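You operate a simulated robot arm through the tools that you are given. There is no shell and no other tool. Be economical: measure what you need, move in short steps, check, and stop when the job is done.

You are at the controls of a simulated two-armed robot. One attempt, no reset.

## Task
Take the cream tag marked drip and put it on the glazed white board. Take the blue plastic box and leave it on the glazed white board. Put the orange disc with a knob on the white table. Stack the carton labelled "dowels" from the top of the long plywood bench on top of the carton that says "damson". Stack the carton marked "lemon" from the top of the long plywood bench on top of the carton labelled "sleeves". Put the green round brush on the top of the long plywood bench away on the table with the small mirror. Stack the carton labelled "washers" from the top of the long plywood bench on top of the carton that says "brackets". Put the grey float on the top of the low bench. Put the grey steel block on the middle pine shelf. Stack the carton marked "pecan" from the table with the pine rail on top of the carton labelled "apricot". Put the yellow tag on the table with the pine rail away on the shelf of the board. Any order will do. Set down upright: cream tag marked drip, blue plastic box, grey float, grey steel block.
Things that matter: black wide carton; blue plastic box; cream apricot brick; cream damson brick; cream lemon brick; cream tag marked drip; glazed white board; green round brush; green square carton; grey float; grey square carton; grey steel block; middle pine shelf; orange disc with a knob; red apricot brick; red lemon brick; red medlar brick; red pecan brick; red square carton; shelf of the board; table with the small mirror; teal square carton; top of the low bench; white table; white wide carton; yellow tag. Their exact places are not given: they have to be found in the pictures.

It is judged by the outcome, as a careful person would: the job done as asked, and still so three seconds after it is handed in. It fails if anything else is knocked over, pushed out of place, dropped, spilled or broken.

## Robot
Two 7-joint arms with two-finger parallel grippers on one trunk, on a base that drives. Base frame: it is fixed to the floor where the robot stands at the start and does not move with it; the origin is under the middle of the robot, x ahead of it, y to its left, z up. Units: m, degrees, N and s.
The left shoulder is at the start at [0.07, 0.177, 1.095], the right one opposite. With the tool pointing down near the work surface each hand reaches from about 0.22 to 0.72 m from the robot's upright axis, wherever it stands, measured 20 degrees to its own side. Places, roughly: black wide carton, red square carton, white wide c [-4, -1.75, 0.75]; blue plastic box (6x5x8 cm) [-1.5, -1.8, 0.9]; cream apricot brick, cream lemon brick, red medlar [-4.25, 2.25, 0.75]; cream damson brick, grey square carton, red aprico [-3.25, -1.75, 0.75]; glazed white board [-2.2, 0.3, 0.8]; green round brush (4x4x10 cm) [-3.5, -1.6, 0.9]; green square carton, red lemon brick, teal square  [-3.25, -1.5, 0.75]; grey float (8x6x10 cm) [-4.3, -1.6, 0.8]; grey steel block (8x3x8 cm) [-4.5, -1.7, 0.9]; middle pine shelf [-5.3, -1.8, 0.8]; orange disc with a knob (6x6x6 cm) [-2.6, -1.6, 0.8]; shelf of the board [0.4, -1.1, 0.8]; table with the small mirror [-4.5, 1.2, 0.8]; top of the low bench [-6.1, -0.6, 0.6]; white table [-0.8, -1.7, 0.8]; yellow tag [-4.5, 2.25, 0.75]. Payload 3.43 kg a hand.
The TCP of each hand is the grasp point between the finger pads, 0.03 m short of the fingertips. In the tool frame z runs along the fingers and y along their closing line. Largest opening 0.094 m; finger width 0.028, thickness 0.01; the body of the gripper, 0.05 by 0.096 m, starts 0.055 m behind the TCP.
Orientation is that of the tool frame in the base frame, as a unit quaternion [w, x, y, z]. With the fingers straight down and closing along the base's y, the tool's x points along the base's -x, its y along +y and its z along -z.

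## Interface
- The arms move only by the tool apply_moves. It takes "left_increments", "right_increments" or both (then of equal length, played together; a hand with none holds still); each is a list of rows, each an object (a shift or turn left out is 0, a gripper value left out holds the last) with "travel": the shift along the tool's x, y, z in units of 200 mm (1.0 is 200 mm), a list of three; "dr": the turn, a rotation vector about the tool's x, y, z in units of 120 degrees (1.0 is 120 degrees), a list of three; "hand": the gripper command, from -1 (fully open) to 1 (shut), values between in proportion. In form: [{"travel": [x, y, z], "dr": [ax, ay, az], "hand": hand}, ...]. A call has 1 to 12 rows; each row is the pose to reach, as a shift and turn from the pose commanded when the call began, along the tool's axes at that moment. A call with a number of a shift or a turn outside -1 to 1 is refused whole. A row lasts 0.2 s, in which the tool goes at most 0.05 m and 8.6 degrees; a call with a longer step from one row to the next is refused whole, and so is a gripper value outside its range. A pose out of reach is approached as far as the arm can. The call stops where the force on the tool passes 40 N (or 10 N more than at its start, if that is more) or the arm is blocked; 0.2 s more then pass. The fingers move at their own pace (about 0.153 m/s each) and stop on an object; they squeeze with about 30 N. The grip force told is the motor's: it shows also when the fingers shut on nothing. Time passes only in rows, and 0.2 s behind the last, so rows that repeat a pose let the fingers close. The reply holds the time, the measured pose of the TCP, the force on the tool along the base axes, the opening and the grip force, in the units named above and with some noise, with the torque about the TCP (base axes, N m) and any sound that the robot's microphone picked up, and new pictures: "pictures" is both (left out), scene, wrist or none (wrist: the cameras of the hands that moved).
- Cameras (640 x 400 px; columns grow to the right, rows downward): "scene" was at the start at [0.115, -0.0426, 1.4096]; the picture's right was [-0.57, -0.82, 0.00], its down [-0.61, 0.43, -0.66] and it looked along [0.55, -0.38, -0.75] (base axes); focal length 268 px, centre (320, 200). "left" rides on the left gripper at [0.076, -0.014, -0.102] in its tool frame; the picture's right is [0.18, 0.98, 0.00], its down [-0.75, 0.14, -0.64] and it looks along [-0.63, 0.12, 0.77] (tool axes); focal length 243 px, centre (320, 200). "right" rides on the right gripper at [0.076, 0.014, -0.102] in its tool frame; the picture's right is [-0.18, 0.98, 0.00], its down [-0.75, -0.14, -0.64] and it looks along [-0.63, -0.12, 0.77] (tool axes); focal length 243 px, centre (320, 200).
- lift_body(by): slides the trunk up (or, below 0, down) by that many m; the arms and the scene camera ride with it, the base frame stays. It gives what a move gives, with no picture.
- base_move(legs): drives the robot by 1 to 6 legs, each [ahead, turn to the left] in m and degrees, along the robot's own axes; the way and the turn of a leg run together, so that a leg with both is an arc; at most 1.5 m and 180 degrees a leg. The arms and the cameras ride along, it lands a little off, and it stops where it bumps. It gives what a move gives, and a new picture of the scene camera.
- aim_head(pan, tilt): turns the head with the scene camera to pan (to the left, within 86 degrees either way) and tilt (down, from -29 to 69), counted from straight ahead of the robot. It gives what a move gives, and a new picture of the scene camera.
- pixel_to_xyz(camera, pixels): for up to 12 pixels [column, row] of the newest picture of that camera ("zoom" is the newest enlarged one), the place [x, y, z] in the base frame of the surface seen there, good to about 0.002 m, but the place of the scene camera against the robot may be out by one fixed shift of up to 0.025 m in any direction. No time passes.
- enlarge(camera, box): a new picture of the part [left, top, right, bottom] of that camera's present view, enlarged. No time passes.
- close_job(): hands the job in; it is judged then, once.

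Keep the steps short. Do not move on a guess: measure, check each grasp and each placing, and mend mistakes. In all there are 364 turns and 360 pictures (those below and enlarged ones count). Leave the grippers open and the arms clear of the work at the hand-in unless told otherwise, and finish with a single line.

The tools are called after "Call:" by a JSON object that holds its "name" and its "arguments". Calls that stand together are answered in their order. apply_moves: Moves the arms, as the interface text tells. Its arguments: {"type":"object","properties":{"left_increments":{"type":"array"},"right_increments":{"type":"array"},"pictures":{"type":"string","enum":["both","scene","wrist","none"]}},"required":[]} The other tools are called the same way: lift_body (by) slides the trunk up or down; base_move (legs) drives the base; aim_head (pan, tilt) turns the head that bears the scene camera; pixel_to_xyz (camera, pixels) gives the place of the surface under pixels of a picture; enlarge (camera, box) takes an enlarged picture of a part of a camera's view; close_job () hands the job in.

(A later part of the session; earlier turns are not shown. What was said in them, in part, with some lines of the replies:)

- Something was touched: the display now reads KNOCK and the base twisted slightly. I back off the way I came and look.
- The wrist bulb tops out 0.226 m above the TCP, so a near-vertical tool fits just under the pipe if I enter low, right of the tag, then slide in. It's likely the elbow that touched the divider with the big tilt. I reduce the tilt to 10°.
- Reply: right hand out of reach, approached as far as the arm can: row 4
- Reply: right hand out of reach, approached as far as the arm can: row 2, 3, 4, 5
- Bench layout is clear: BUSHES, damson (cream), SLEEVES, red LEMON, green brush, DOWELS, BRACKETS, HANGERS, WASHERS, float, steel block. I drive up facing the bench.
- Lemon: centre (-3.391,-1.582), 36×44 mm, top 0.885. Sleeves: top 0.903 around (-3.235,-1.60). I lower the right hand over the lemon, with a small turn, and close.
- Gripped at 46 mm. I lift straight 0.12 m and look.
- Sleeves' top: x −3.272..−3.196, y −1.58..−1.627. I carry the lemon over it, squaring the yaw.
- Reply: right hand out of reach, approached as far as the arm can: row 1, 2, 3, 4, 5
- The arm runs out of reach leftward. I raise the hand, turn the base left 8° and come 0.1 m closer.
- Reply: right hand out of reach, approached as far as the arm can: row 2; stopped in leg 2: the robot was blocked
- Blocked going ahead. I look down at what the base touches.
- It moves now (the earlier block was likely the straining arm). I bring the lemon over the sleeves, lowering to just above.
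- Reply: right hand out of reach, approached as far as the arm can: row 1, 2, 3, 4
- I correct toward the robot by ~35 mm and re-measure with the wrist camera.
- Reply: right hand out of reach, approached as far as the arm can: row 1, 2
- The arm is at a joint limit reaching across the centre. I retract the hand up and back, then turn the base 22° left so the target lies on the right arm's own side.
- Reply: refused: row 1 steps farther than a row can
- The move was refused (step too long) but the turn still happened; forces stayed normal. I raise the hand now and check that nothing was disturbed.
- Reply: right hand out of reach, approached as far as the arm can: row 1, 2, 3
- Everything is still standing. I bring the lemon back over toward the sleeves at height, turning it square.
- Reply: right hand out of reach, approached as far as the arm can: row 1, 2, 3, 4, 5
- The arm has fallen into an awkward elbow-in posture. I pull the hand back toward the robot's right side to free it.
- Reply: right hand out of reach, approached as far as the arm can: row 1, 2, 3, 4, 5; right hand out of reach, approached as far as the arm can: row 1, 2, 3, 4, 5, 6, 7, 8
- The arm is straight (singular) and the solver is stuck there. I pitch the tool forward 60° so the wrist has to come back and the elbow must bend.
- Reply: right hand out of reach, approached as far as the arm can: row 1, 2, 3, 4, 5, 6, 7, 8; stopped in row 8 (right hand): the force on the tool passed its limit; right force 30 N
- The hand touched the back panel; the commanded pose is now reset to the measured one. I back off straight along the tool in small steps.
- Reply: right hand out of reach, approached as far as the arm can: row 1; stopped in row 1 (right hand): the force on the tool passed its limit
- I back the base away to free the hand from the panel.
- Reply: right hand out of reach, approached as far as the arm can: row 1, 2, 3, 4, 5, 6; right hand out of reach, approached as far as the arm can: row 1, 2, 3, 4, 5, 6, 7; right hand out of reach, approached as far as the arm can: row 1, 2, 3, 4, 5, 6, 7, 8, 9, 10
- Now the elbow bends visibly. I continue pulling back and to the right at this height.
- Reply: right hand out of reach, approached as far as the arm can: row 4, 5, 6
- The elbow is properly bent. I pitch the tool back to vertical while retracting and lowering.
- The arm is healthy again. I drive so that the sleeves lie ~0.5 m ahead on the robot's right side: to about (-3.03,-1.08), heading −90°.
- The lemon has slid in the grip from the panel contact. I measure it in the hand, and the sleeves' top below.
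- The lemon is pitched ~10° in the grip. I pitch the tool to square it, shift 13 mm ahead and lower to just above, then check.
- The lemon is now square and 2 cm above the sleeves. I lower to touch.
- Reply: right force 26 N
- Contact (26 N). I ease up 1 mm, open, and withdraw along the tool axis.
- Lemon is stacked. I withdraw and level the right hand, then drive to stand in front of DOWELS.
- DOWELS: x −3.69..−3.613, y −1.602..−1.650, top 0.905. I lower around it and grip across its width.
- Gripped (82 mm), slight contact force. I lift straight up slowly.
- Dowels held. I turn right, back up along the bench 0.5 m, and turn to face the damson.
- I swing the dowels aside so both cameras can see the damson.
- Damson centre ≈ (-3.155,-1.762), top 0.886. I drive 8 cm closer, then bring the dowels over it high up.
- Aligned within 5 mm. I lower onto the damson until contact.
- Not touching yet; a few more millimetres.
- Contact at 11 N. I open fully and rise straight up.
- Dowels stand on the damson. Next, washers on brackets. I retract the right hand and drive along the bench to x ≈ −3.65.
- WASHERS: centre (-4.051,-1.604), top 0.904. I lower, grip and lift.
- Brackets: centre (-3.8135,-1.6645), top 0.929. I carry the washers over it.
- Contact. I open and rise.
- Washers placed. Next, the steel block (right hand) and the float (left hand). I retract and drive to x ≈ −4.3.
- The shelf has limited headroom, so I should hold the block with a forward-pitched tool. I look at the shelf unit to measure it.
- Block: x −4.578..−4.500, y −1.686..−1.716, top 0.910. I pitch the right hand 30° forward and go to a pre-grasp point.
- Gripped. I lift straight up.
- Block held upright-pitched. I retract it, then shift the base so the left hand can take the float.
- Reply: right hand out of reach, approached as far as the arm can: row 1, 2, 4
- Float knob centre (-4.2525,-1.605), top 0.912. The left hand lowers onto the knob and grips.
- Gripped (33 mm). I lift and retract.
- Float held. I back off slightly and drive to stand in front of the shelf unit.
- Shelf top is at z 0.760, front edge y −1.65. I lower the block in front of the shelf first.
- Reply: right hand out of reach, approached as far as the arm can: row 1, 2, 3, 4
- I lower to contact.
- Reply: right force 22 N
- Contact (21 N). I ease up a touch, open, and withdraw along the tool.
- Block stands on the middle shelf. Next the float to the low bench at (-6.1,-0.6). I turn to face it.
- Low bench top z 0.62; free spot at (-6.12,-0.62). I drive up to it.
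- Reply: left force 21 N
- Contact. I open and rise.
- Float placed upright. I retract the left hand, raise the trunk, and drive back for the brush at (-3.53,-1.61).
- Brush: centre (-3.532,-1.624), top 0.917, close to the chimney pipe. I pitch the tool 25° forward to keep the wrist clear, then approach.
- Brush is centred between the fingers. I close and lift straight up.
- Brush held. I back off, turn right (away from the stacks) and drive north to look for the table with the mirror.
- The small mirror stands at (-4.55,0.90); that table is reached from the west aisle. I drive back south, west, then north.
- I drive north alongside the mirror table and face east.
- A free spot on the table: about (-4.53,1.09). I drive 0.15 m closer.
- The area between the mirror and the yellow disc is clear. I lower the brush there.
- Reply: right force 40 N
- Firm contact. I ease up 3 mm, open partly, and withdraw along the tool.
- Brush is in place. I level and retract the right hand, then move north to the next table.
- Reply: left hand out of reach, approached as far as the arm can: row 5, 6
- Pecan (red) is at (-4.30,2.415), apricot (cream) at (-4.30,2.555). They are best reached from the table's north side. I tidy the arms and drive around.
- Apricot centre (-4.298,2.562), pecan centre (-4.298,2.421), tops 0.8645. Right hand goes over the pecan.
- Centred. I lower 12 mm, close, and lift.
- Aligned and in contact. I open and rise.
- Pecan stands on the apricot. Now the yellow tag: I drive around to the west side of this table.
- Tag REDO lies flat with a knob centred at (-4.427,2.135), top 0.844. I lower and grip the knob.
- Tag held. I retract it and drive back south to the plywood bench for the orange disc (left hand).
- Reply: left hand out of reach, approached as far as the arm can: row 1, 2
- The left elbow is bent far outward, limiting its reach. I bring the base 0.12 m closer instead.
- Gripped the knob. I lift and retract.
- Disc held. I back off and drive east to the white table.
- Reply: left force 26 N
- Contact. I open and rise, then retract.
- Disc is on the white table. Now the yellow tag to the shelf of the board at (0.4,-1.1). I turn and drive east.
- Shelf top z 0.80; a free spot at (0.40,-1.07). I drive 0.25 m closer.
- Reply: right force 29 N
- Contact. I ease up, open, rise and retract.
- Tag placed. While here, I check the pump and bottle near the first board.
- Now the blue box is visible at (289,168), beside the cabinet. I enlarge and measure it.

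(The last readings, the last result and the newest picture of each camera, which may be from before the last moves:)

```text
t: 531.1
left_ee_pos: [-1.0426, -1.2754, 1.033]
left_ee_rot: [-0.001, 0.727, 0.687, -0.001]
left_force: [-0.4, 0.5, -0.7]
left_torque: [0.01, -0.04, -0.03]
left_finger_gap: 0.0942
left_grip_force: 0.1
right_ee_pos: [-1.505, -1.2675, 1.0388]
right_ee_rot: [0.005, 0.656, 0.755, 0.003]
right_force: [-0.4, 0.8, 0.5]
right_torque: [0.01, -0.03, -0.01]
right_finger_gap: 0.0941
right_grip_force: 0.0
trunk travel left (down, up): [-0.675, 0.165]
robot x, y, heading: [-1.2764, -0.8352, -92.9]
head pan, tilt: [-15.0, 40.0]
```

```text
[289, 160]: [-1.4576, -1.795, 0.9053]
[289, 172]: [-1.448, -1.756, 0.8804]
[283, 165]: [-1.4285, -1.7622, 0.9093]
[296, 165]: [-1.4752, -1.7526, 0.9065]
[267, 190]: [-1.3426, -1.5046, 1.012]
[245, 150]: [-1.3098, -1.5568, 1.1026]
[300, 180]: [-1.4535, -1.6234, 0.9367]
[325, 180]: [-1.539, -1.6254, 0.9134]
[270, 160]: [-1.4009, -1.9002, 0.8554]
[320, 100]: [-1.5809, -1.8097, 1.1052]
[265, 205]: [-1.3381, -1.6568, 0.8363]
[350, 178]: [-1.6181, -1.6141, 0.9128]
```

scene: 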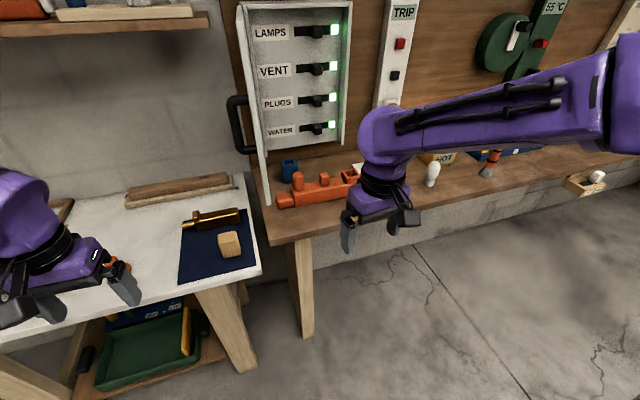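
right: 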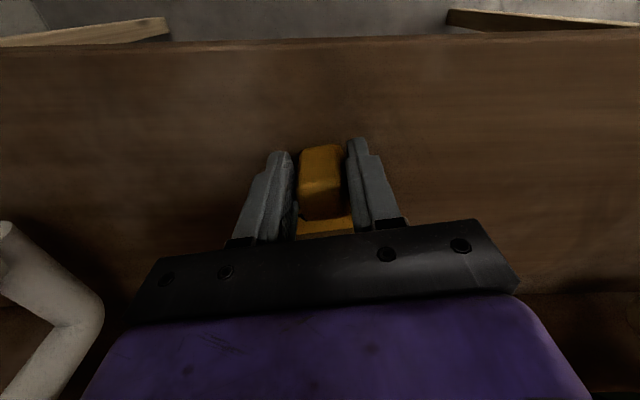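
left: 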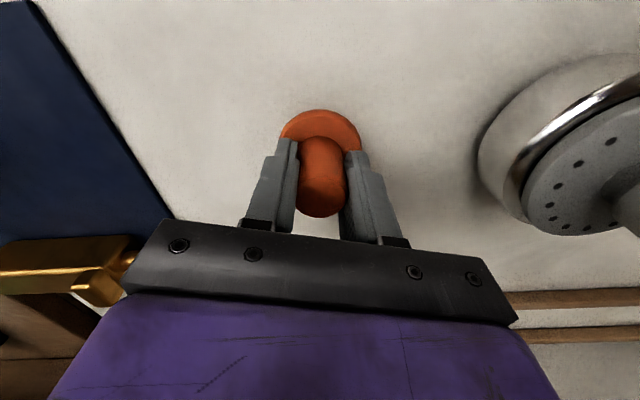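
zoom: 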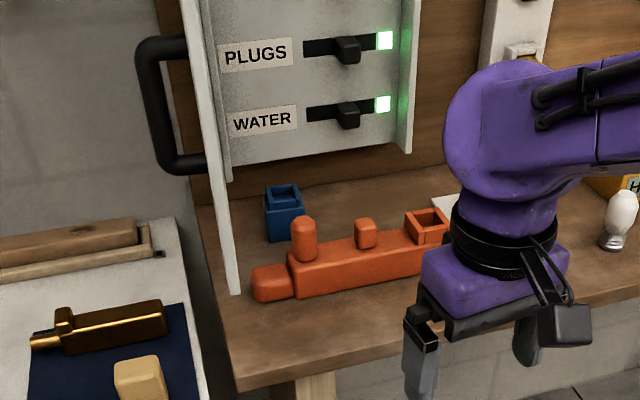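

The box is at (-1.45,-1.78), top 0.893, tucked under the cabinet edge. I drive 0.23 m closer; then pitch the right hand 35° forward.

Call:
{"name": "base_move", "arguments": {"legs": [[0.23, 2]]}}

Call:
{"name": "apply_moves", "arguments": {"right_increments": [{"travel": [-0.05, 0.05, 0], "dr": [0, -0.06, 0.01]}, {"travel": [-0.1, 0.1, 0], "dr": [0, -0.12, 0.03]}, {"travel": [-0.15, 0.15, 0], "dr": [0, -0.18, 0.05]}, {"travel": [-0.2, 0.2, 0], "dr": [0, -0.24, 0.07]}, {"travel": [-0.25, 0.25, 0], "dr": [0, -0.29, 0.07]}], "pictures": "both"}}

```text
t: 532.8
left_ee_pos: [-1.0338, -1.4997, 1.0329]
left_ee_rot: [0.0, 0.714, 0.7, -0.002]
left_force: [0.3, -0.5, 0.6]
left_torque: [-0.03, 0.03, 0.01]
left_finger_gap: 0.0941
left_grip_force: 0.1
right_ee_pos: [-1.4959, -1.5115, 1.0376]
right_ee_rot: [0.005, 0.642, 0.767, 0.004]
right_force: [-0.5, -1.0, -0.1]
right_torque: [0.03, 0.0, 0.02]
right_finger_gap: 0.0939
right_grip_force: 0.1
trunk travel left (down, up): [-0.675, 0.165]
robot x, y, heading: [-1.2875, -1.0716, -90.5]
head pan, tilt: [-15.0, 40.0]
```

scene: 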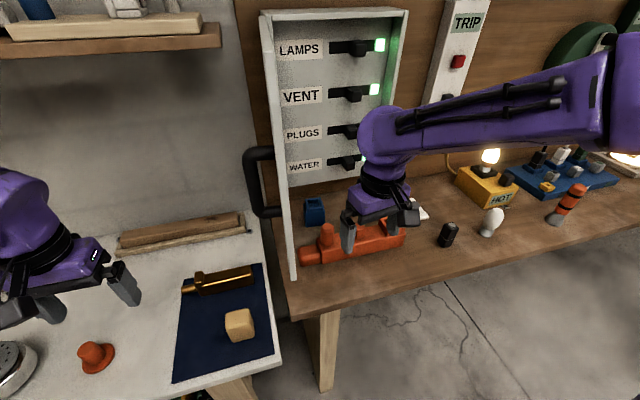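

```text
t: 534.0
left_ee_pos: [-1.0339, -1.5019, 1.0318]
left_ee_rot: [-0.001, 0.712, 0.702, -0.002]
left_force: [0.5, 0.3, -0.7]
left_torque: [-0.03, 0.03, 0.02]
left_finger_gap: 0.0941
left_grip_force: 0.2
right_ee_pos: [-1.4362, -1.5514, 1.0394]
right_ee_rot: [0.235, 0.667, 0.682, -0.188]
right_force: [-0.1, -0.2, 0.0]
right_torque: [-0.02, 0.03, -0.03]
right_finger_gap: 0.094
right_grip_force: 0.1
trunk travel left (down, up): [-0.675, 0.165]
robot x, y, heading: [-1.2853, -1.0713, -90.8]
head pan, tilt: [-15.0, 40.0]
```

scene: 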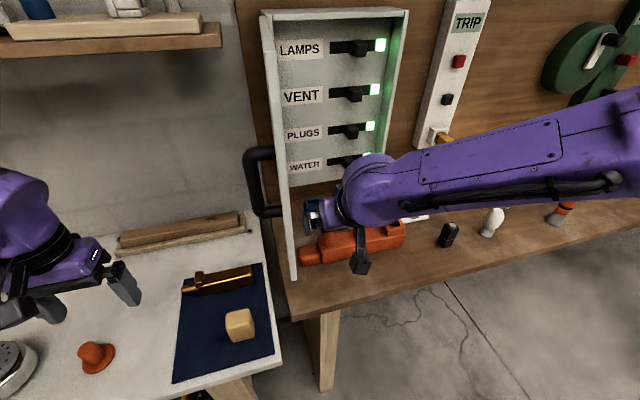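
right: 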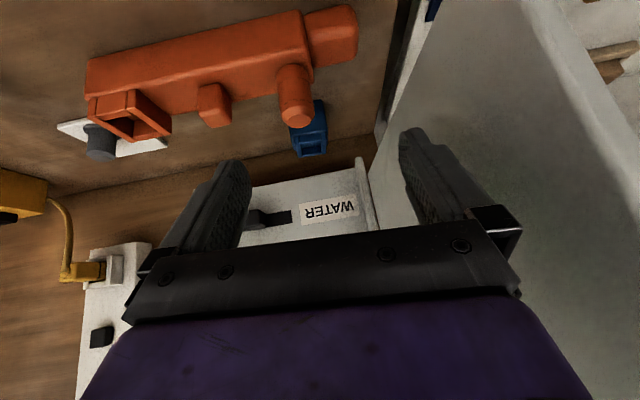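

Call:
{"name": "enlarge", "arguments": {"camera": "right", "box": [250, 60, 400, 220]}}

```text
2.50 times, centred on (325, 140) of right
```

zoom: 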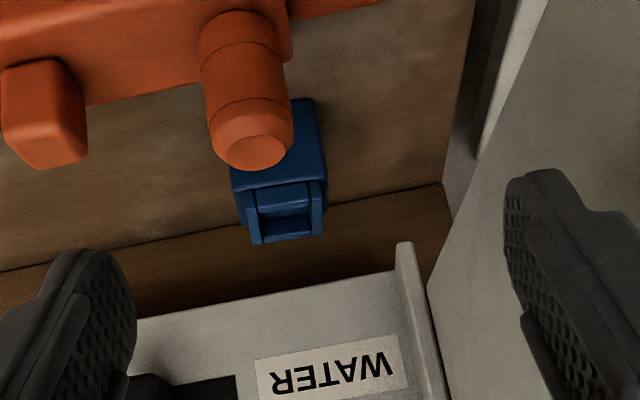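

Call:
{"name": "pixel_to_xyz", "arguments": {"camera": "zoom", "pixels": [[240, 195], [320, 185], [280, 180], [250, 240], [325, 235], [305, 130], [255, 150], [280, 200], [405, 245], [300, 300], [150, 330], [500, 110]]}}

```text
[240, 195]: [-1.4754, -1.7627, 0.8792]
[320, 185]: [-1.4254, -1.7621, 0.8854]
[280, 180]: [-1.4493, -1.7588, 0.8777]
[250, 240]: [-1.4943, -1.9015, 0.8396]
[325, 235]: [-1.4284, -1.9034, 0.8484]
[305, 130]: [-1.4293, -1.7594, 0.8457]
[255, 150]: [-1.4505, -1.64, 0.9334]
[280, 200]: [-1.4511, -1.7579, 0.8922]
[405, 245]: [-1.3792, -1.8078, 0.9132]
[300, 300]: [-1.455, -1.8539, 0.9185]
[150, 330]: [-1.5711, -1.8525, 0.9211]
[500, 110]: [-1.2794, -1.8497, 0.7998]
```

Cabinet rim is at y −1.808 (z ≥ 0.913), the vise knob at y ≈ −1.64 (top 0.933). A 20° pitch threads between them. I go to the pre-grasp pose.

Call:
{"name": "apply_moves", "arguments": {"right_increments": [{"travel": [-0.13, -0.03, 0.12], "dr": [0.008, 0.03, 0]}, {"travel": [-0.27, -0.05, 0.25], "dr": [0.016, 0.06, 0]}, {"travel": [-0.4, -0.08, 0.38], "dr": [0.024, 0.09, 0]}, {"travel": [-0.53, -0.1, 0.51], "dr": [0.033, 0.125, 0]}, {"travel": [-0.655, -0.116, 0.634], "dr": [0.033, 0.125, 0]}], "pictures": "both"}}

```text
t: 535.2
left_ee_pos: [-1.0347, -1.5031, 1.0323]
left_ee_rot: [0.0, 0.713, 0.701, -0.001]
left_force: [-0.1, -0.3, -0.2]
left_torque: [0.01, -0.02, -0.03]
left_finger_gap: 0.0938
left_grip_force: 0.0
right_ee_pos: [-1.4512, -1.735, 1.0087]
right_ee_rot: [0.12, 0.693, 0.701, -0.121]
right_force: [-0.2, -0.6, 0.1]
right_torque: [0.01, 0.0, -0.02]
right_finger_gap: 0.0937
right_grip_force: 0.0
trunk travel left (down, up): [-0.675, 0.165]
robot x, y, heading: [-1.2833, -1.0705, -90.9]
head pan, tilt: [-15.0, 40.0]
```

scene: 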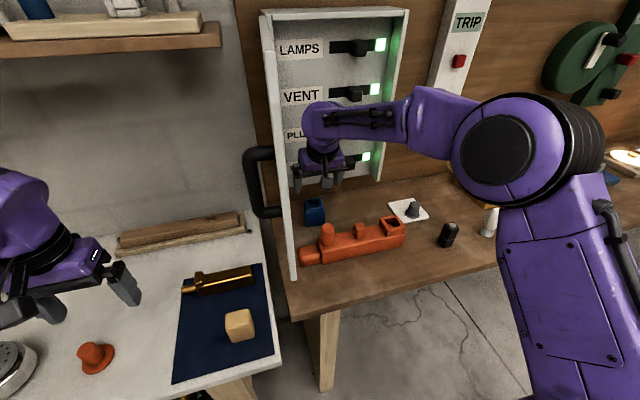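
right: 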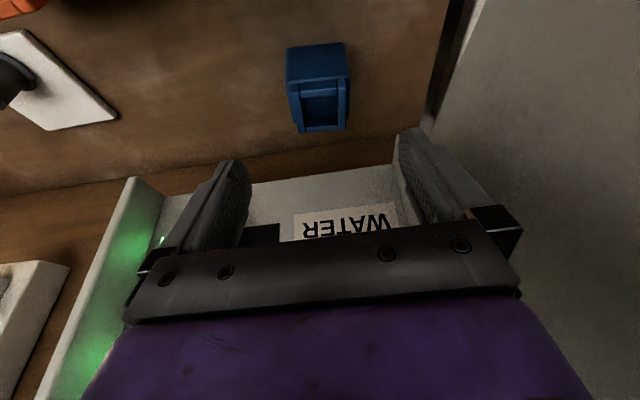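

Call:
{"name": "enlarge", "arguments": {"camera": "right", "box": [260, 20, 380, 150]}}

Call:
{"name": "pixel_to_xyz", "arguments": {"camera": "right", "pixels": [[290, 82], [347, 80], [297, 128], [345, 125], [320, 85], [290, 52], [343, 45], [320, 130], [300, 100], [345, 100]]}}

```text
3.08 times, centred on (320, 85) of right
```

zoom: 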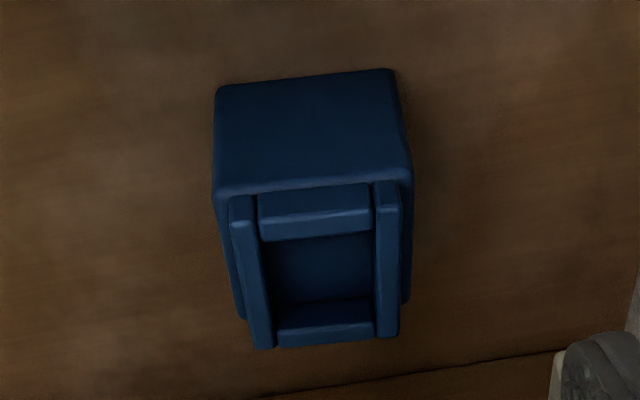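

```text
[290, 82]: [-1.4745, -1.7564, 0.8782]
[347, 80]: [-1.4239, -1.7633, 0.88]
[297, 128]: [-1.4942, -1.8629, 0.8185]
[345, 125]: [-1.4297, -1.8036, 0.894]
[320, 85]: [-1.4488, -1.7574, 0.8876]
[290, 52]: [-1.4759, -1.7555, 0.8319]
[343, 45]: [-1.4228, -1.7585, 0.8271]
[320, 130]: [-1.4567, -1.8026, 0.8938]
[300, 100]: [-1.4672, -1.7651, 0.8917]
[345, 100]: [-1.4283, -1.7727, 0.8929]
```

Call:
{"name": "apply_moves", "arguments": {"right_increments": [{"travel": [0, 0, 0.2]}, {"travel": [0, 0, 0.4]}, {"travel": [0, 0, 0.55]}, {"travel": [0, 0, 0.67]}, {"travel": [0, 0, 0.74]}], "pictures": "both"}}

```text
t: 536.4
left_ee_pos: [-1.0346, -1.501, 1.0325]
left_ee_rot: [0.0, 0.713, 0.701, -0.001]
left_force: [0.8, 0.3, 0.5]
left_torque: [0.0, 0.02, 0.0]
left_finger_gap: 0.0939
left_grip_force: 0.1
right_ee_pos: [-1.4529, -1.7839, 0.8699]
right_ee_rot: [0.12, 0.693, 0.7, -0.124]
right_force: [-0.3, -1.8, 4.7]
right_torque: [0.8, -0.01, 0.0]
right_finger_gap: 0.0939
right_grip_force: 0.0
trunk travel left (down, up): [-0.675, 0.165]
robot x, y, heading: [-1.2845, -1.0697, -90.8]
head pan, tilt: [-15.0, 40.0]
```

scene: 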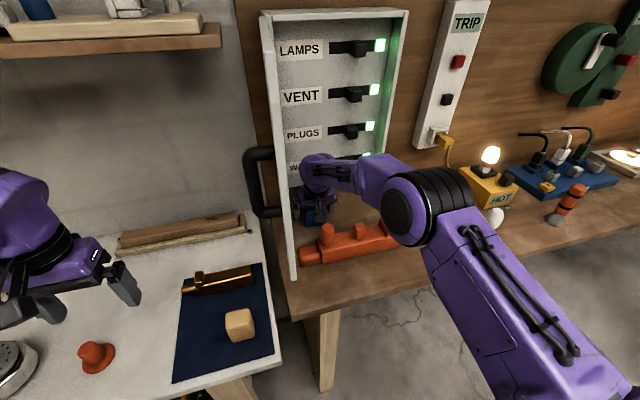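
right: 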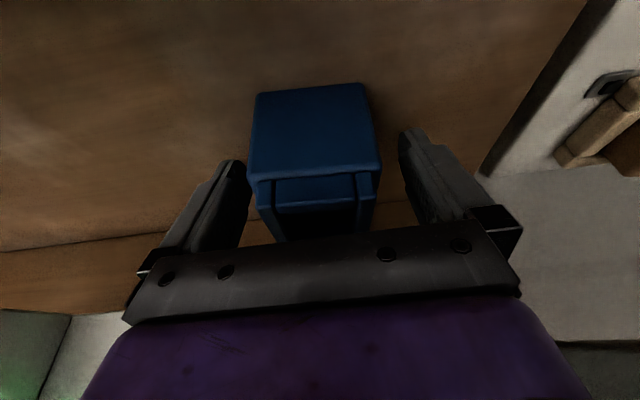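

A light 5 N contact — probably the wrist camera brushing the vise knob. I stop here and close gently on the box, then retreat along the same path.

Call:
{"name": "apply_moves", "arguments": {"right_increments": [{"travel": [0, 0.01, -0.01], "hand": 1}, {"travel": [0, 0.01, -0.015], "hand": 1}, {"travel": [0, 0.01, -0.015], "hand": 1}], "pictures": "both"}}

```text
t: 537.2
left_ee_pos: [-1.0346, -1.5021, 1.0324]
left_ee_rot: [0.0, 0.713, 0.701, -0.001]
left_force: [0.1, -0.5, 0.2]
left_torque: [0.01, 0.02, 0.01]
left_finger_gap: 0.0939
left_grip_force: 0.1
right_ee_pos: [-1.4506, -1.7818, 0.8725]
right_ee_rot: [0.119, 0.693, 0.7, -0.123]
right_force: [0.3, -0.4, -1.3]
right_torque: [0.0, -0.02, 0.0]
right_finger_gap: 0.0651
right_grip_force: 29.7
trunk travel left (down, up): [-0.675, 0.165]
robot x, y, heading: [-1.2858, -1.0693, -90.8]
head pan, tilt: [-15.0, 40.0]
```

scene: 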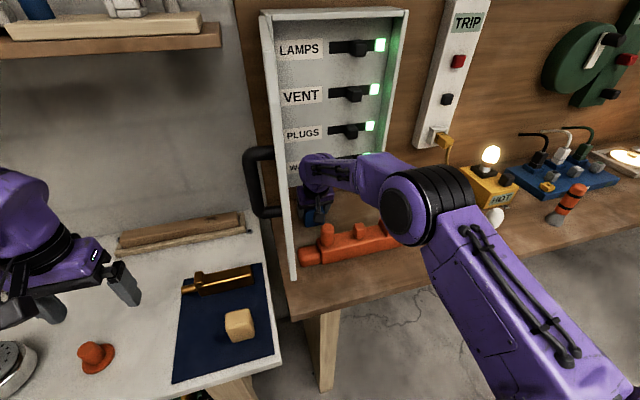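
right: 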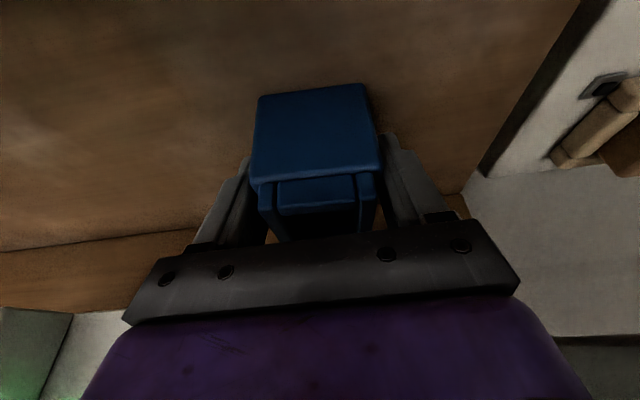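

Call:
{"name": "apply_moves", "arguments": {"right_increments": [{"travel": [0, 0, -0.1], "hand": 1}, {"travel": [0, 0, -0.3], "hand": 1}, {"travel": [0, 0, -0.5], "hand": 1}, {"travel": [0, 0, -0.7], "hand": 1}, {"travel": [0, 0, -0.9], "hand": 1}, {"travel": [0.15, -0.05, -1.0], "hand": 1}, {"travel": [0.35, -0.1, -1.0], "hand": 1}, {"travel": [0.55, -0.15, -1.0], "hand": 1}], "pictures": "both"}}

Call:
{"name": "enlarge", "arguments": {"camera": "scene", "box": [260, 130, 460, 290]}}

```text
t: 539.0
left_ee_pos: [-1.0352, -1.5, 1.033]
left_ee_rot: [0.0, 0.713, 0.701, -0.002]
left_force: [-0.5, 1.1, 0.3]
left_torque: [-0.03, 0.0, -0.01]
left_finger_gap: 0.0941
left_grip_force: 0.1
right_ee_pos: [-1.4819, -1.6109, 1.0243]
right_ee_rot: [0.121, 0.694, 0.699, -0.124]
right_force: [-0.6, 0.0, 0.6]
right_torque: [0.0, -0.01, 0.01]
right_finger_gap: 0.0648
right_grip_force: 30.3
trunk travel left (down, up): [-0.675, 0.165]
robot x, y, heading: [-1.2838, -1.0707, -90.8]
head pan, tilt: [-15.0, 40.0]
```

scene: 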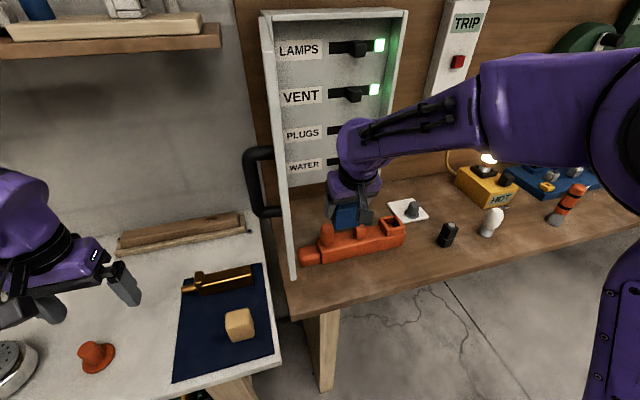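
right: 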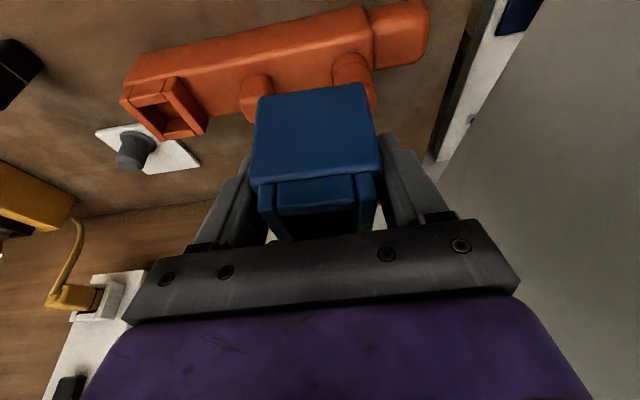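

```text
2.50 times, centred on (360, 210) of scene
```

zoom: 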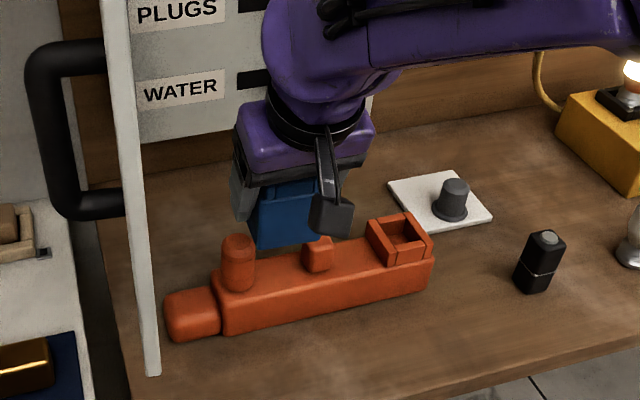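

Box held; the vise looks undisturbed. I retract the box toward me and drive to the glazed board.

Call:
{"name": "apply_moves", "arguments": {"right_increments": [{"travel": [0.2, 0, -0.13], "hand": 1}, {"travel": [0.4, 0, -0.26], "hand": 1}, {"travel": [0.6, 0, -0.38], "hand": 1}, {"travel": [0.75, 0, -0.45], "hand": 1}], "pictures": "none"}}

Call:
{"name": "base_move", "arguments": {"legs": [[-0.22, 0], [0, -90], [1.4, 0], [0.25, 0], [0, -90], [1.1, 0]]}}

```text
t: 540.0
left_ee_pos: [-1.0344, -1.5011, 1.0334]
left_ee_rot: [0.0, 0.713, 0.701, 0.0]
left_force: [0.3, 0.2, 0.2]
left_torque: [-0.06, 0.0, -0.02]
left_finger_gap: 0.094
left_grip_force: 0.1
right_ee_pos: [-1.4836, -1.4381, 1.0583]
right_ee_rot: [0.121, 0.693, 0.7, -0.125]
right_force: [0.7, 0.5, -1.6]
right_torque: [-0.03, -0.02, 0.03]
right_finger_gap: 0.0645
right_grip_force: 29.9
right hand out of reach, approached as far as the arm can: row 1
trunk travel left (down, up): [-0.675, 0.165]
robot x, y, heading: [-1.2845, -1.0706, -90.7]
head pan, tilt: [-15.0, 40.0]
```

```text
t: 562.5
left_ee_pos: [-3.2444, 0.6202, 1.0326]
left_ee_rot: [-0.001, 0.723, -0.691, 0.0]
left_force: [0.7, -0.4, -0.2]
left_torque: [0.01, 0.02, 0.0]
left_finger_gap: 0.0938
left_grip_force: 0.0
right_ee_pos: [-2.7905, 0.5856, 1.0579]
right_ee_rot: [-0.119, 0.721, -0.671, -0.124]
right_force: [0.4, 0.0, -1.7]
right_torque: [0.02, -0.05, 0.02]
right_finger_gap: 0.0634
right_grip_force: 29.8
trunk travel left (down, up): [-0.675, 0.165]
robot x, y, heading: [-2.9665, 0.2036, 92.7]
head pan, tilt: [-15.0, 40.0]
```

scene: 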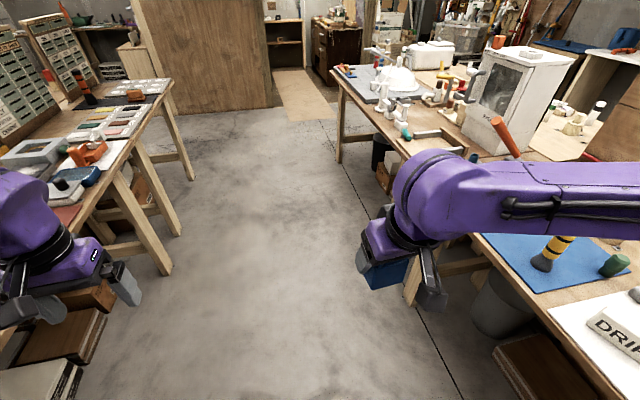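

Call:
{"name": "base_move", "arguments": {"legs": [[0.2, 0], [0, -95], [0.22, 0]]}}

Call:
{"name": "aim_head", "arguments": {"pan": -5, "tilt": 50}}

```text
t: 569.3
left_ee_pos: [-2.3245, 0.6576, 1.0321]
left_ee_rot: [0.001, 0.004, 1.0, 0.0]
left_force: [0.7, 0.2, -0.2]
left_torque: [0.0, -0.01, -0.01]
left_finger_gap: 0.0939
left_grip_force: 0.2
right_ee_pos: [-2.382, 0.2063, 1.0582]
right_ee_rot: [0.172, -0.011, 0.985, -0.001]
right_force: [-0.2, 0.1, -0.4]
right_torque: [-0.02, 0.0, -0.01]
right_finger_gap: 0.0637
right_grip_force: 30.1
trunk travel left (down, up): [-0.675, 0.165]
robot x, y, heading: [-2.7485, 0.4027, -0.1]
head pan, tilt: [-15.0, 40.0]
```

scene: 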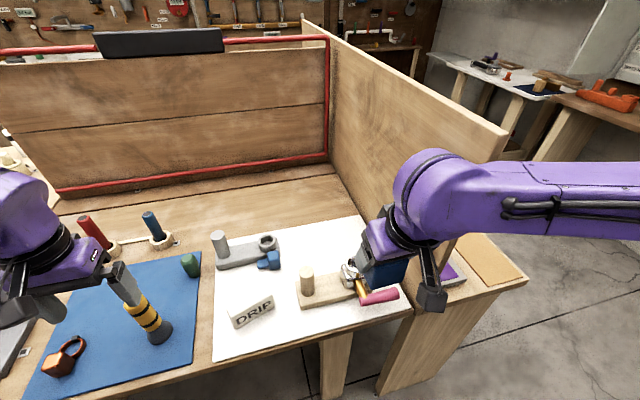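

```text
t: 570.0
left_ee_pos: [-2.3238, 0.657, 1.0326]
left_ee_rot: [0.001, 0.004, 1.0, 0.0]
left_force: [-0.6, 0.1, 0.2]
left_torque: [-0.02, 0.01, 0.0]
left_finger_gap: 0.0938
left_grip_force: 0.1
right_ee_pos: [-2.3814, 0.2074, 1.0563]
right_ee_rot: [0.171, -0.011, 0.985, 0.0]
right_force: [0.3, 0.3, -1.3]
right_torque: [0.03, 0.01, 0.02]
right_finger_gap: 0.0638
right_grip_force: 29.6
trunk travel left (down, up): [-0.675, 0.165]
robot x, y, heading: [-2.7512, 0.4051, -0.1]
head pan, tilt: [-5.0, 50.0]
```

scene: 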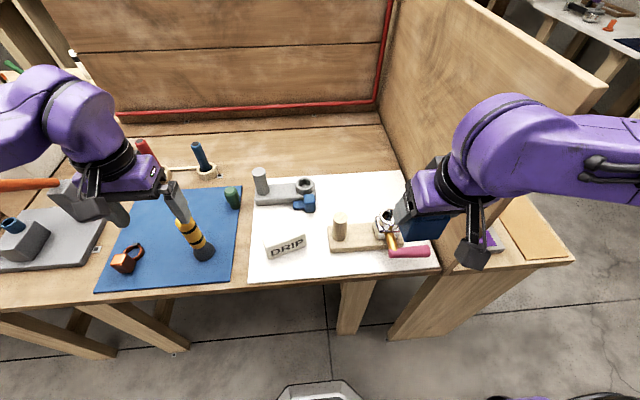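

Call:
{"name": "enlarge", "arguments": {"camera": "scene", "box": [240, 150, 450, 290]}}

Call:
{"name": "pixel_to_xyz", "arguments": {"camera": "scene", "pixels": [[350, 190], [370, 195], [335, 200], [315, 200], [340, 218], [395, 185], [350, 208], [325, 225], [330, 240], [310, 265], [365, 225], [385, 215]]}}

```text
2.86 times, centred on (345, 220) of scene
```

zoom: 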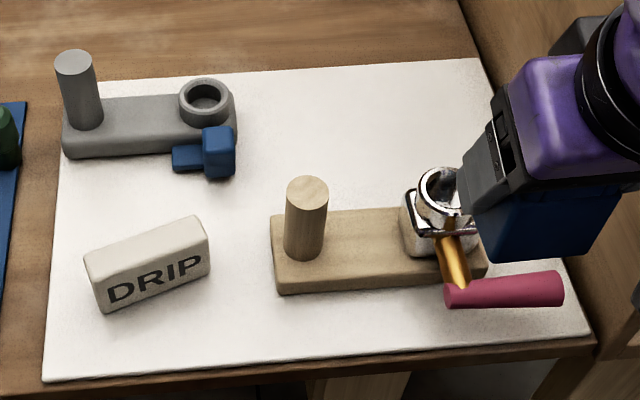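

```text
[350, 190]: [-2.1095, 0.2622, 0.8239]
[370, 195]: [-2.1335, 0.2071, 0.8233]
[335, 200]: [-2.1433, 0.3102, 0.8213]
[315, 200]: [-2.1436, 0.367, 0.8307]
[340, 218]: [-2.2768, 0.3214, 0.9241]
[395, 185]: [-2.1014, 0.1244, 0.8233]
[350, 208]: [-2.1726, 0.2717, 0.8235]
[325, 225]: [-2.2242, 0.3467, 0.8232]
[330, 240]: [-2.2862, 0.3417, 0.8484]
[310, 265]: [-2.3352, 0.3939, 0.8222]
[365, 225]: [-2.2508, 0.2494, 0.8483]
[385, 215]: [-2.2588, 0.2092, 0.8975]
```

A clear spot is at (-2.11,0.25). I move the box over it in two steps, first level.

Call:
{"name": "apply_moves", "arguments": {"right_increments": [{"travel": [-0.19, 0.05, 0.07], "hand": 1}, {"travel": [-0.38, 0.1, 0.14], "hand": 1}, {"travel": [-0.57, 0.15, 0.21], "hand": 1}, {"travel": [-0.76, 0.2, 0.28], "hand": 1}, {"travel": [-0.94, 0.215, 0.34], "hand": 1}], "pictures": "both"}}

```text
t: 571.2
left_ee_pos: [-2.3226, 0.6577, 1.032]
left_ee_rot: [0.0, 0.004, 1.0, 0.0]
left_force: [1.3, -0.1, -0.2]
left_torque: [0.03, 0.0, 0.0]
left_finger_gap: 0.0942
left_grip_force: 0.0
right_ee_pos: [-2.1814, 0.2555, 1.0569]
right_ee_rot: [0.171, -0.01, 0.985, -0.001]
right_force: [-0.2, -0.1, -0.9]
right_torque: [-0.01, 0.02, 0.0]
right_finger_gap: 0.0636
right_grip_force: 29.5
trunk travel left (down, up): [-0.675, 0.165]
robot x, y, heading: [-2.7496, 0.4, -0.2]
head pan, tilt: [-5.0, 50.0]
```

scene: 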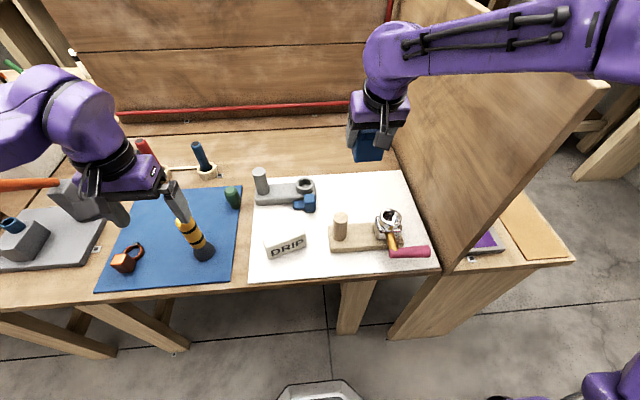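
right: 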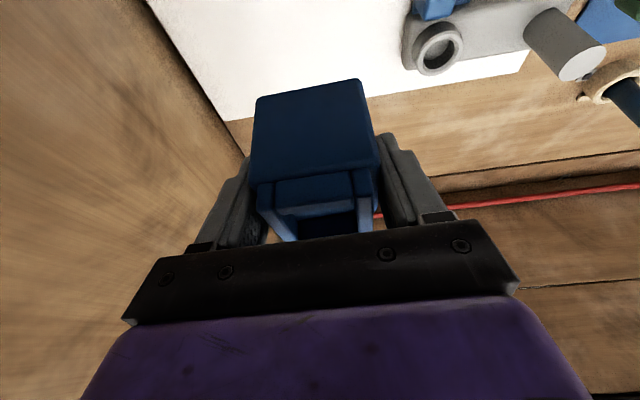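

I check the forearm's clearance to the tall partition before lowering.

Call:
{"name": "pixel_to_xyz", "arguments": {"camera": "scene", "pixels": [[480, 40], [560, 30], [600, 60], [600, 88], [520, 175], [470, 245], [420, 60], [540, 120], [385, 60], [570, 130]]}}

Call:
{"name": "aim_head", "arguments": {"pan": -40, "tilt": 25}}

```text
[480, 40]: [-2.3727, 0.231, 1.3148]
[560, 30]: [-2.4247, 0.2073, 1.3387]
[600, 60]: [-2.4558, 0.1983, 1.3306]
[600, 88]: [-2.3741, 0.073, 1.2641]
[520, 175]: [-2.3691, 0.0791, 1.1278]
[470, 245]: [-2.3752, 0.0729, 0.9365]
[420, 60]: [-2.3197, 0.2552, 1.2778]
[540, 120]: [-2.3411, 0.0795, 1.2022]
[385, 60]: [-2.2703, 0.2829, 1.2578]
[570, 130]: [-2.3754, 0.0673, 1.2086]
```

```text
t: 572.2
left_ee_pos: [-2.3237, 0.6581, 1.0339]
left_ee_rot: [0.001, 0.004, 1.0, -0.001]
left_force: [-0.9, -0.6, -0.1]
left_torque: [-0.03, -0.02, 0.01]
left_finger_gap: 0.0939
left_grip_force: 0.1
right_ee_pos: [-2.1834, 0.256, 1.0582]
right_ee_rot: [0.171, -0.011, 0.985, -0.001]
right_force: [0.6, -0.2, -1.0]
right_torque: [-0.03, 0.01, 0.0]
right_finger_gap: 0.0637
right_grip_force: 30.0
trunk travel left (down, up): [-0.675, 0.165]
robot x, y, heading: [-2.7518, 0.4025, -0.1]
head pan, tilt: [-40.0, 25.0]
```

scene: 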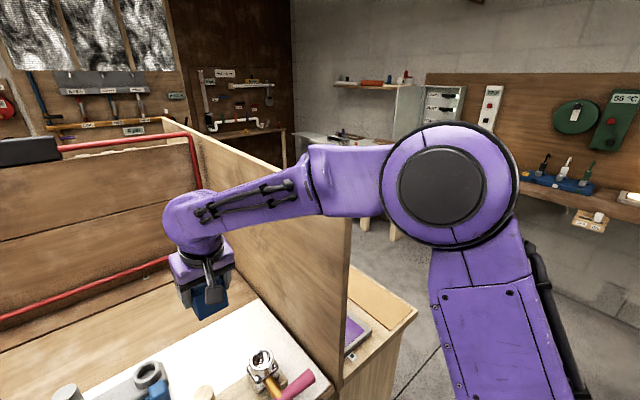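

Forearm stays north of the partition (y≈0.075) with the elbow up. I go ahead and lower in steps.

Call:
{"name": "apply_moves", "arguments": {"right_increments": [{"travel": [-0.12, -0.01, 0.2], "hand": 1}, {"travel": [-0.18, -0.025, 0.4], "hand": 1}, {"travel": [-0.12, -0.025, 0.6], "hand": 1}, {"travel": [-0.06, -0.025, 0.78], "hand": 1}], "pictures": "both"}}

```text
t: 573.2
left_ee_pos: [-2.3233, 0.658, 1.0324]
left_ee_rot: [0.0, 0.003, 1.0, -0.001]
left_force: [0.6, 0.8, -0.5]
left_torque: [-0.02, 0.03, 0.0]
left_finger_gap: 0.094
left_grip_force: 0.1
right_ee_pos: [-2.1173, 0.2489, 0.914]
right_ee_rot: [0.171, -0.011, 0.985, -0.001]
right_force: [0.2, 0.3, -1.8]
right_torque: [0.0, 0.04, -0.01]
right_finger_gap: 0.0636
right_grip_force: 29.9
trunk travel left (down, up): [-0.675, 0.165]
robot x, y, heading: [-2.7537, 0.4023, 0.0]
head pan, tilt: [-40.0, 25.0]
```

scene: 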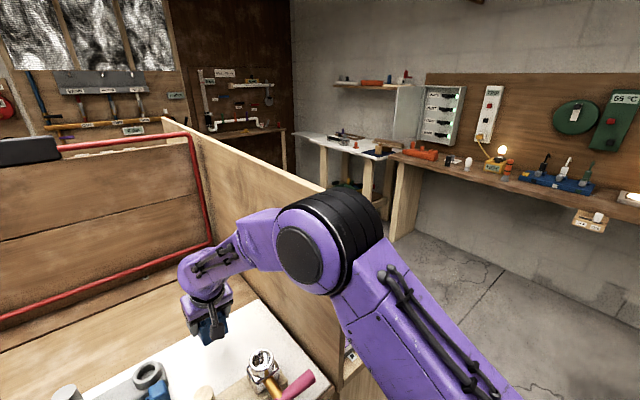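
right: 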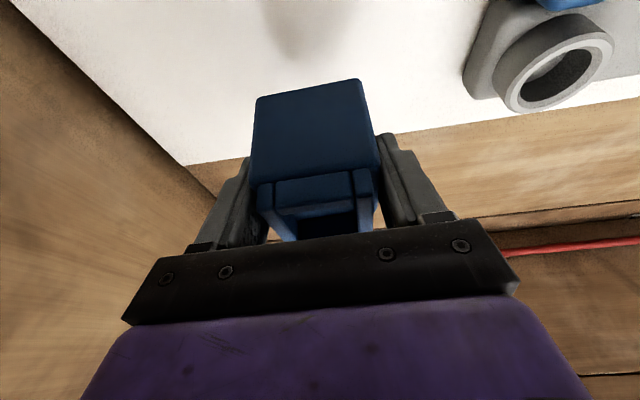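

Call:
{"name": "pixel_to_xyz", "arguments": {"camera": "scene", "pixels": [[300, 255], [350, 225], [365, 250], [345, 290], [335, 340], [330, 200], [376, 225]]}}

Call:
{"name": "pixel_to_xyz", "arguments": {"camera": "right", "pixels": [[310, 30], [190, 160], [400, 130], [300, 130], [470, 100]]}}

```text
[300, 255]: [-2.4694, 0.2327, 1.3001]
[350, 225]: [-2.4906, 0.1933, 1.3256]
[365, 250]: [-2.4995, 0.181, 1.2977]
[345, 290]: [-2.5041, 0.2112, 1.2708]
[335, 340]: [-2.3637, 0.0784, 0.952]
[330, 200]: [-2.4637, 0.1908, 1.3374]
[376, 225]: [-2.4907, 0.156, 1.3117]
```

```text
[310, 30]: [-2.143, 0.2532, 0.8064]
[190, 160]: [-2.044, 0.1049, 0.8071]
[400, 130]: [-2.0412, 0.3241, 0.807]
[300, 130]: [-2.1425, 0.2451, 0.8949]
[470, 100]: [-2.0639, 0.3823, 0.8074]
```

Clear. I lower to contact.

Call:
{"name": "apply_moves", "arguments": {"right_increments": [{"travel": [0.05, 0, 0.14], "hand": 1}, {"travel": [0.075, 0, 0.21], "hand": 1}, {"travel": [0.085, 0, 0.238], "hand": 1}, {"travel": [0.092, 0, 0.256], "hand": 1}], "pictures": "wrist"}}

```text
t: 574.2
left_ee_pos: [-2.3233, 0.6579, 1.0331]
left_ee_rot: [0.001, 0.003, 1.0, 0.0]
left_force: [0.6, -0.1, 0.6]
left_torque: [0.01, -0.01, -0.05]
left_finger_gap: 0.094
left_grip_force: 0.1
right_ee_pos: [-2.1196, 0.2493, 0.8601]
right_ee_rot: [0.172, -0.011, 0.985, -0.001]
right_force: [1.4, -0.1, 0.9]
right_torque: [0.01, -0.04, -0.01]
right_finger_gap: 0.064
right_grip_force: 30.4
trunk travel left (down, up): [-0.675, 0.165]
robot x, y, heading: [-2.7486, 0.4001, -0.1]
head pan, tilt: [-40.0, 25.0]
```

right: 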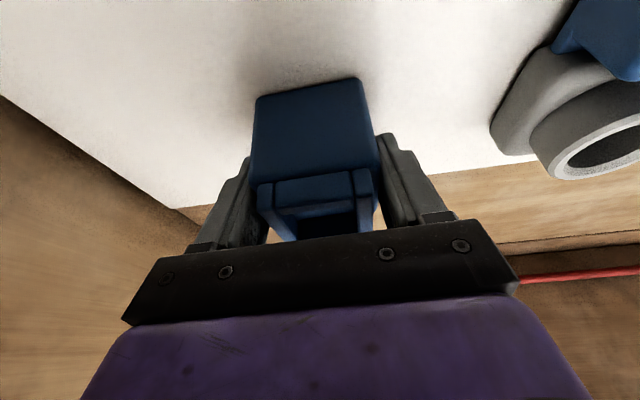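

Call:
{"name": "apply_moves", "arguments": {"right_increments": [{"travel": [0.004, 0, 0.011], "hand": 1}, {"travel": [0.008, 0, 0.022], "hand": 1}, {"travel": [0.011, 0, 0.03], "hand": 1}], "pictures": "none"}}

```text
t: 575.0
left_ee_pos: [-2.327, 0.6576, 1.0338]
left_ee_rot: [0.003, 0.003, 1.0, -0.002]
left_force: [-0.3, 0.2, 0.1]
left_torque: [0.0, 0.03, 0.0]
left_finger_gap: 0.0938
left_grip_force: 0.1
right_ee_pos: [-2.1189, 0.249, 0.8586]
right_ee_rot: [0.177, -0.01, 0.984, -0.002]
right_force: [3.4, -2.3, 29.6]
right_torque: [0.03, -0.14, 0.0]
right_finger_gap: 0.0637
right_grip_force: 30.3
trunk travel left (down, up): [-0.675, 0.165]
robot x, y, heading: [-2.7555, 0.399, -0.4]
head pan, tilt: [-40.0, 25.0]
```

Contact. I ease up, open, and withdraw along the tool axis.

Call:
{"name": "apply_moves", "arguments": {"right_increments": [{"travel": [-0.006, 0, -0.016], "hand": 1}, {"travel": [-0.006, 0, -0.016], "hand": -0.7}, {"travel": [-0.006, 0, -0.016], "hand": -0.7}, {"travel": [-0.006, 0, -0.2], "hand": -0.7}, {"travel": [-0.006, 0, -0.4], "hand": -0.7}, {"travel": [-0.006, 0, -0.6], "hand": -0.7}, {"travel": [-0.006, 0, -0.8], "hand": -0.7}, {"travel": [0.1, 0, -1.0], "hand": -1}], "pictures": "both"}}

Call:
{"name": "apply_moves", "arguments": {"right_increments": [{"travel": [0.2, 0, -0.05]}, {"travel": [0.4, 0, -0.1]}, {"travel": [0.6, 0, -0.15]}, {"travel": [0.8, 0, -0.2]}], "pictures": "none"}}

Call:
{"name": "aim_head", "arguments": {"pan": -5, "tilt": 50}}

Call:
{"name": "enlarge", "arguments": {"camera": "scene", "box": [230, 150, 450, 290]}}

```text
t: 576.9
left_ee_pos: [-2.3278, 0.658, 1.0342]
left_ee_rot: [0.002, 0.003, 1.0, -0.001]
left_force: [0.4, -0.4, -0.2]
left_torque: [0.0, -0.04, 0.02]
left_finger_gap: 0.094
left_grip_force: 0.0
right_ee_pos: [-2.2071, 0.2481, 1.0345]
right_ee_rot: [0.172, -0.011, 0.985, -0.001]
right_force: [0.9, -0.4, 0.1]
right_torque: [0.0, -0.03, 0.0]
right_finger_gap: 0.0941
right_grip_force: 0.1
trunk travel left (down, up): [-0.675, 0.165]
robot x, y, heading: [-2.7509, 0.403, 0.0]
head pan, tilt: [-40.0, 25.0]
```

scene: 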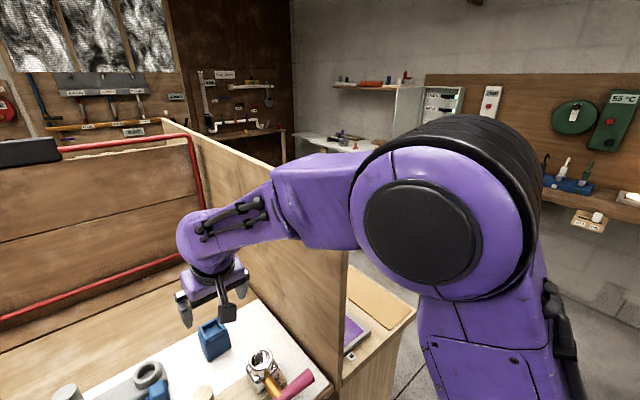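
right: 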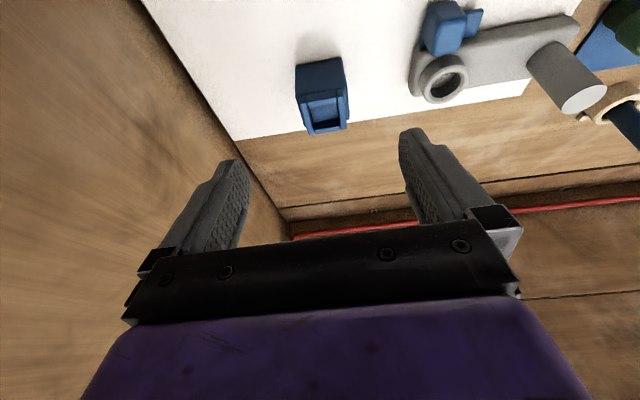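

```text
t: 577.9
left_ee_pos: [-2.3258, 0.6572, 1.0333]
left_ee_rot: [0.002, 0.002, 1.0, -0.001]
left_force: [0.6, -0.3, -0.7]
left_torque: [0.0, -0.05, 0.02]
left_finger_gap: 0.0941
left_grip_force: 0.0
right_ee_pos: [-2.3701, 0.2456, 1.019]
right_ee_rot: [0.173, -0.01, 0.985, -0.001]
right_force: [-0.4, -1.1, 0.4]
right_torque: [-0.04, -0.01, 0.02]
right_finger_gap: 0.0939
right_grip_force: 0.2
trunk travel left (down, up): [-0.675, 0.165]
robot x, y, heading: [-2.7504, 0.4037, -0.1]
head pan, tilt: [-40.0, 25.0]
```

```text
t: 578.9
left_ee_pos: [-2.3244, 0.6574, 1.0323]
left_ee_rot: [0.001, 0.004, 1.0, -0.001]
left_force: [0.3, 0.6, 0.6]
left_torque: [-0.01, -0.01, -0.01]
left_finger_gap: 0.094
left_grip_force: 0.1
right_ee_pos: [-2.3702, 0.2462, 1.0176]
right_ee_rot: [0.172, -0.01, 0.985, -0.002]
right_force: [-0.6, 0.1, 0.0]
right_torque: [-0.05, 0.01, -0.02]
right_finger_gap: 0.0941
right_grip_force: 0.0
trunk travel left (down, up): [-0.675, 0.165]
robot x, y, heading: [-2.7499, 0.3978, -0.0]
head pan, tilt: [-5.0, 50.0]
```

scene: 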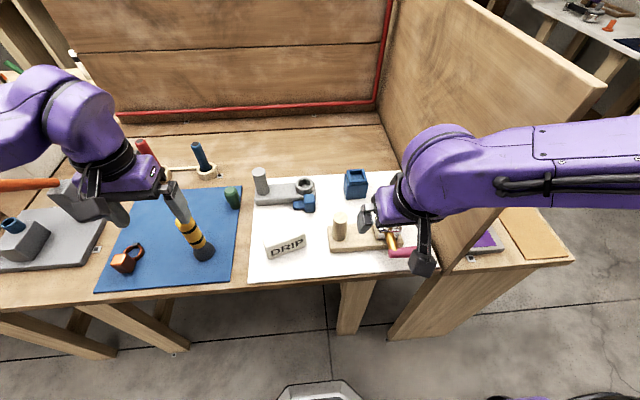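

```text
2.86 times, centred on (340, 220) of scene
```

zoom: 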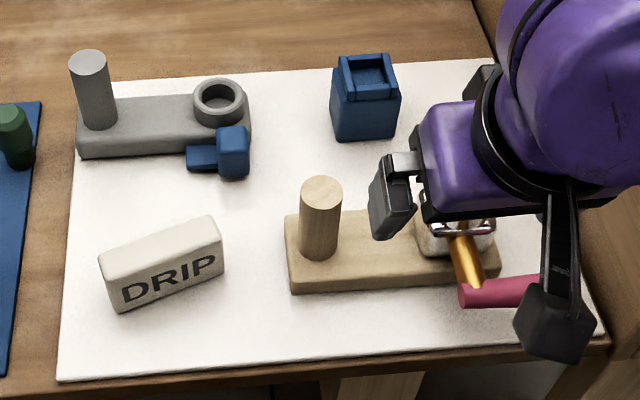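

Both the tag and the box stand on the glazed board. I back away so the arms are clear and take one last look toward the bench stacks.

Call:
{"name": "base_move", "arguments": {"legs": [[-0.35, 0]]}}

Call:
{"name": "aim_head", "arguments": {"pan": -86, "tilt": 15}}

Call:
{"name": "enlarge", "arguments": {"camera": "scene", "box": [160, 100, 560, 300]}}

```text
t: 581.1
left_ee_pos: [-2.6753, 0.658, 1.0327]
left_ee_rot: [0.002, 0.005, 1.0, -0.001]
left_force: [0.2, -0.2, -0.8]
left_torque: [0.01, 0.0, 0.01]
left_finger_gap: 0.0942
left_grip_force: 0.0
right_ee_pos: [-2.724, 0.2458, 1.0186]
right_ee_rot: [0.172, -0.008, 0.985, -0.002]
right_force: [-0.2, 0.0, -0.5]
right_torque: [0.0, -0.01, -0.01]
right_finger_gap: 0.0941
right_grip_force: 0.1
trunk travel left (down, up): [-0.675, 0.165]
robot x, y, heading: [-3.1014, 0.3985, -0.5]
head pan, tilt: [-5.0, 50.0]
```

scene: 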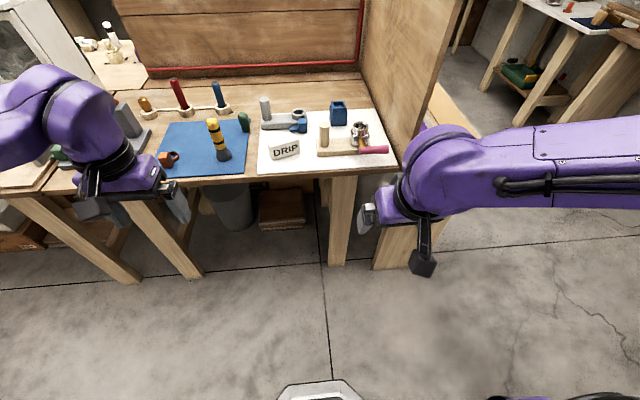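

```text
t: 582.7
left_ee_pos: [-2.6764, 0.6576, 1.0322]
left_ee_rot: [0.001, 0.005, 1.0, -0.001]
left_force: [-0.1, -0.2, 0.8]
left_torque: [0.01, -0.01, 0.03]
left_finger_gap: 0.0939
left_grip_force: 0.1
right_ee_pos: [-2.7238, 0.2461, 1.018]
right_ee_rot: [0.172, -0.009, 0.985, -0.001]
right_force: [-0.1, 0.1, 0.6]
right_torque: [0.01, 0.02, 0.03]
right_finger_gap: 0.094
right_grip_force: 0.1
trunk travel left (down, up): [-0.675, 0.165]
robot x, y, heading: [-3.1068, 0.4005, -0.3]
head pan, tilt: [-85.9, 15.0]
```

scene: 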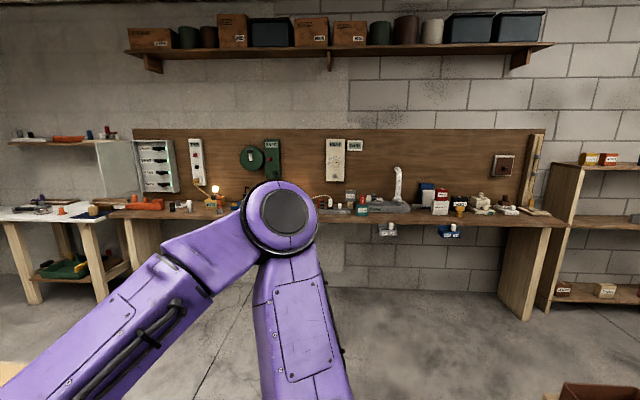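

```text
1.60 times, centred on (360, 200) of scene
```

zoom: 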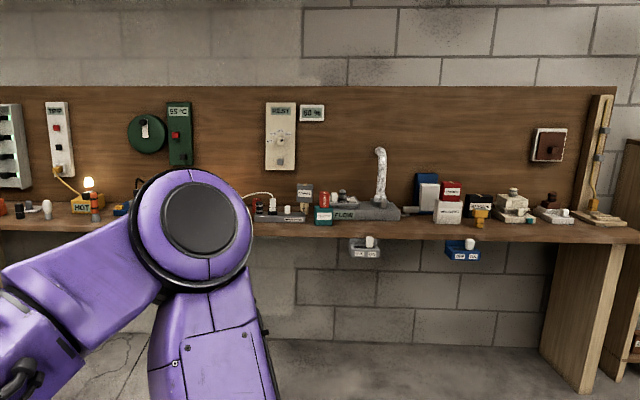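

All three bench stacks are still standing, the grippers are open, and the arms are clear. I hand the job in.

Call:
{"name": "close_job", "arguments": {}}

```text
The job is handed in.
```

All eleven items were placed as asked and the job is handed in, but early on the right arm bumped something by the first board (its display changed from READY to KNOCK and stayed there), and the right hand later pressed the bench's back panel; I saw nothing displaced.
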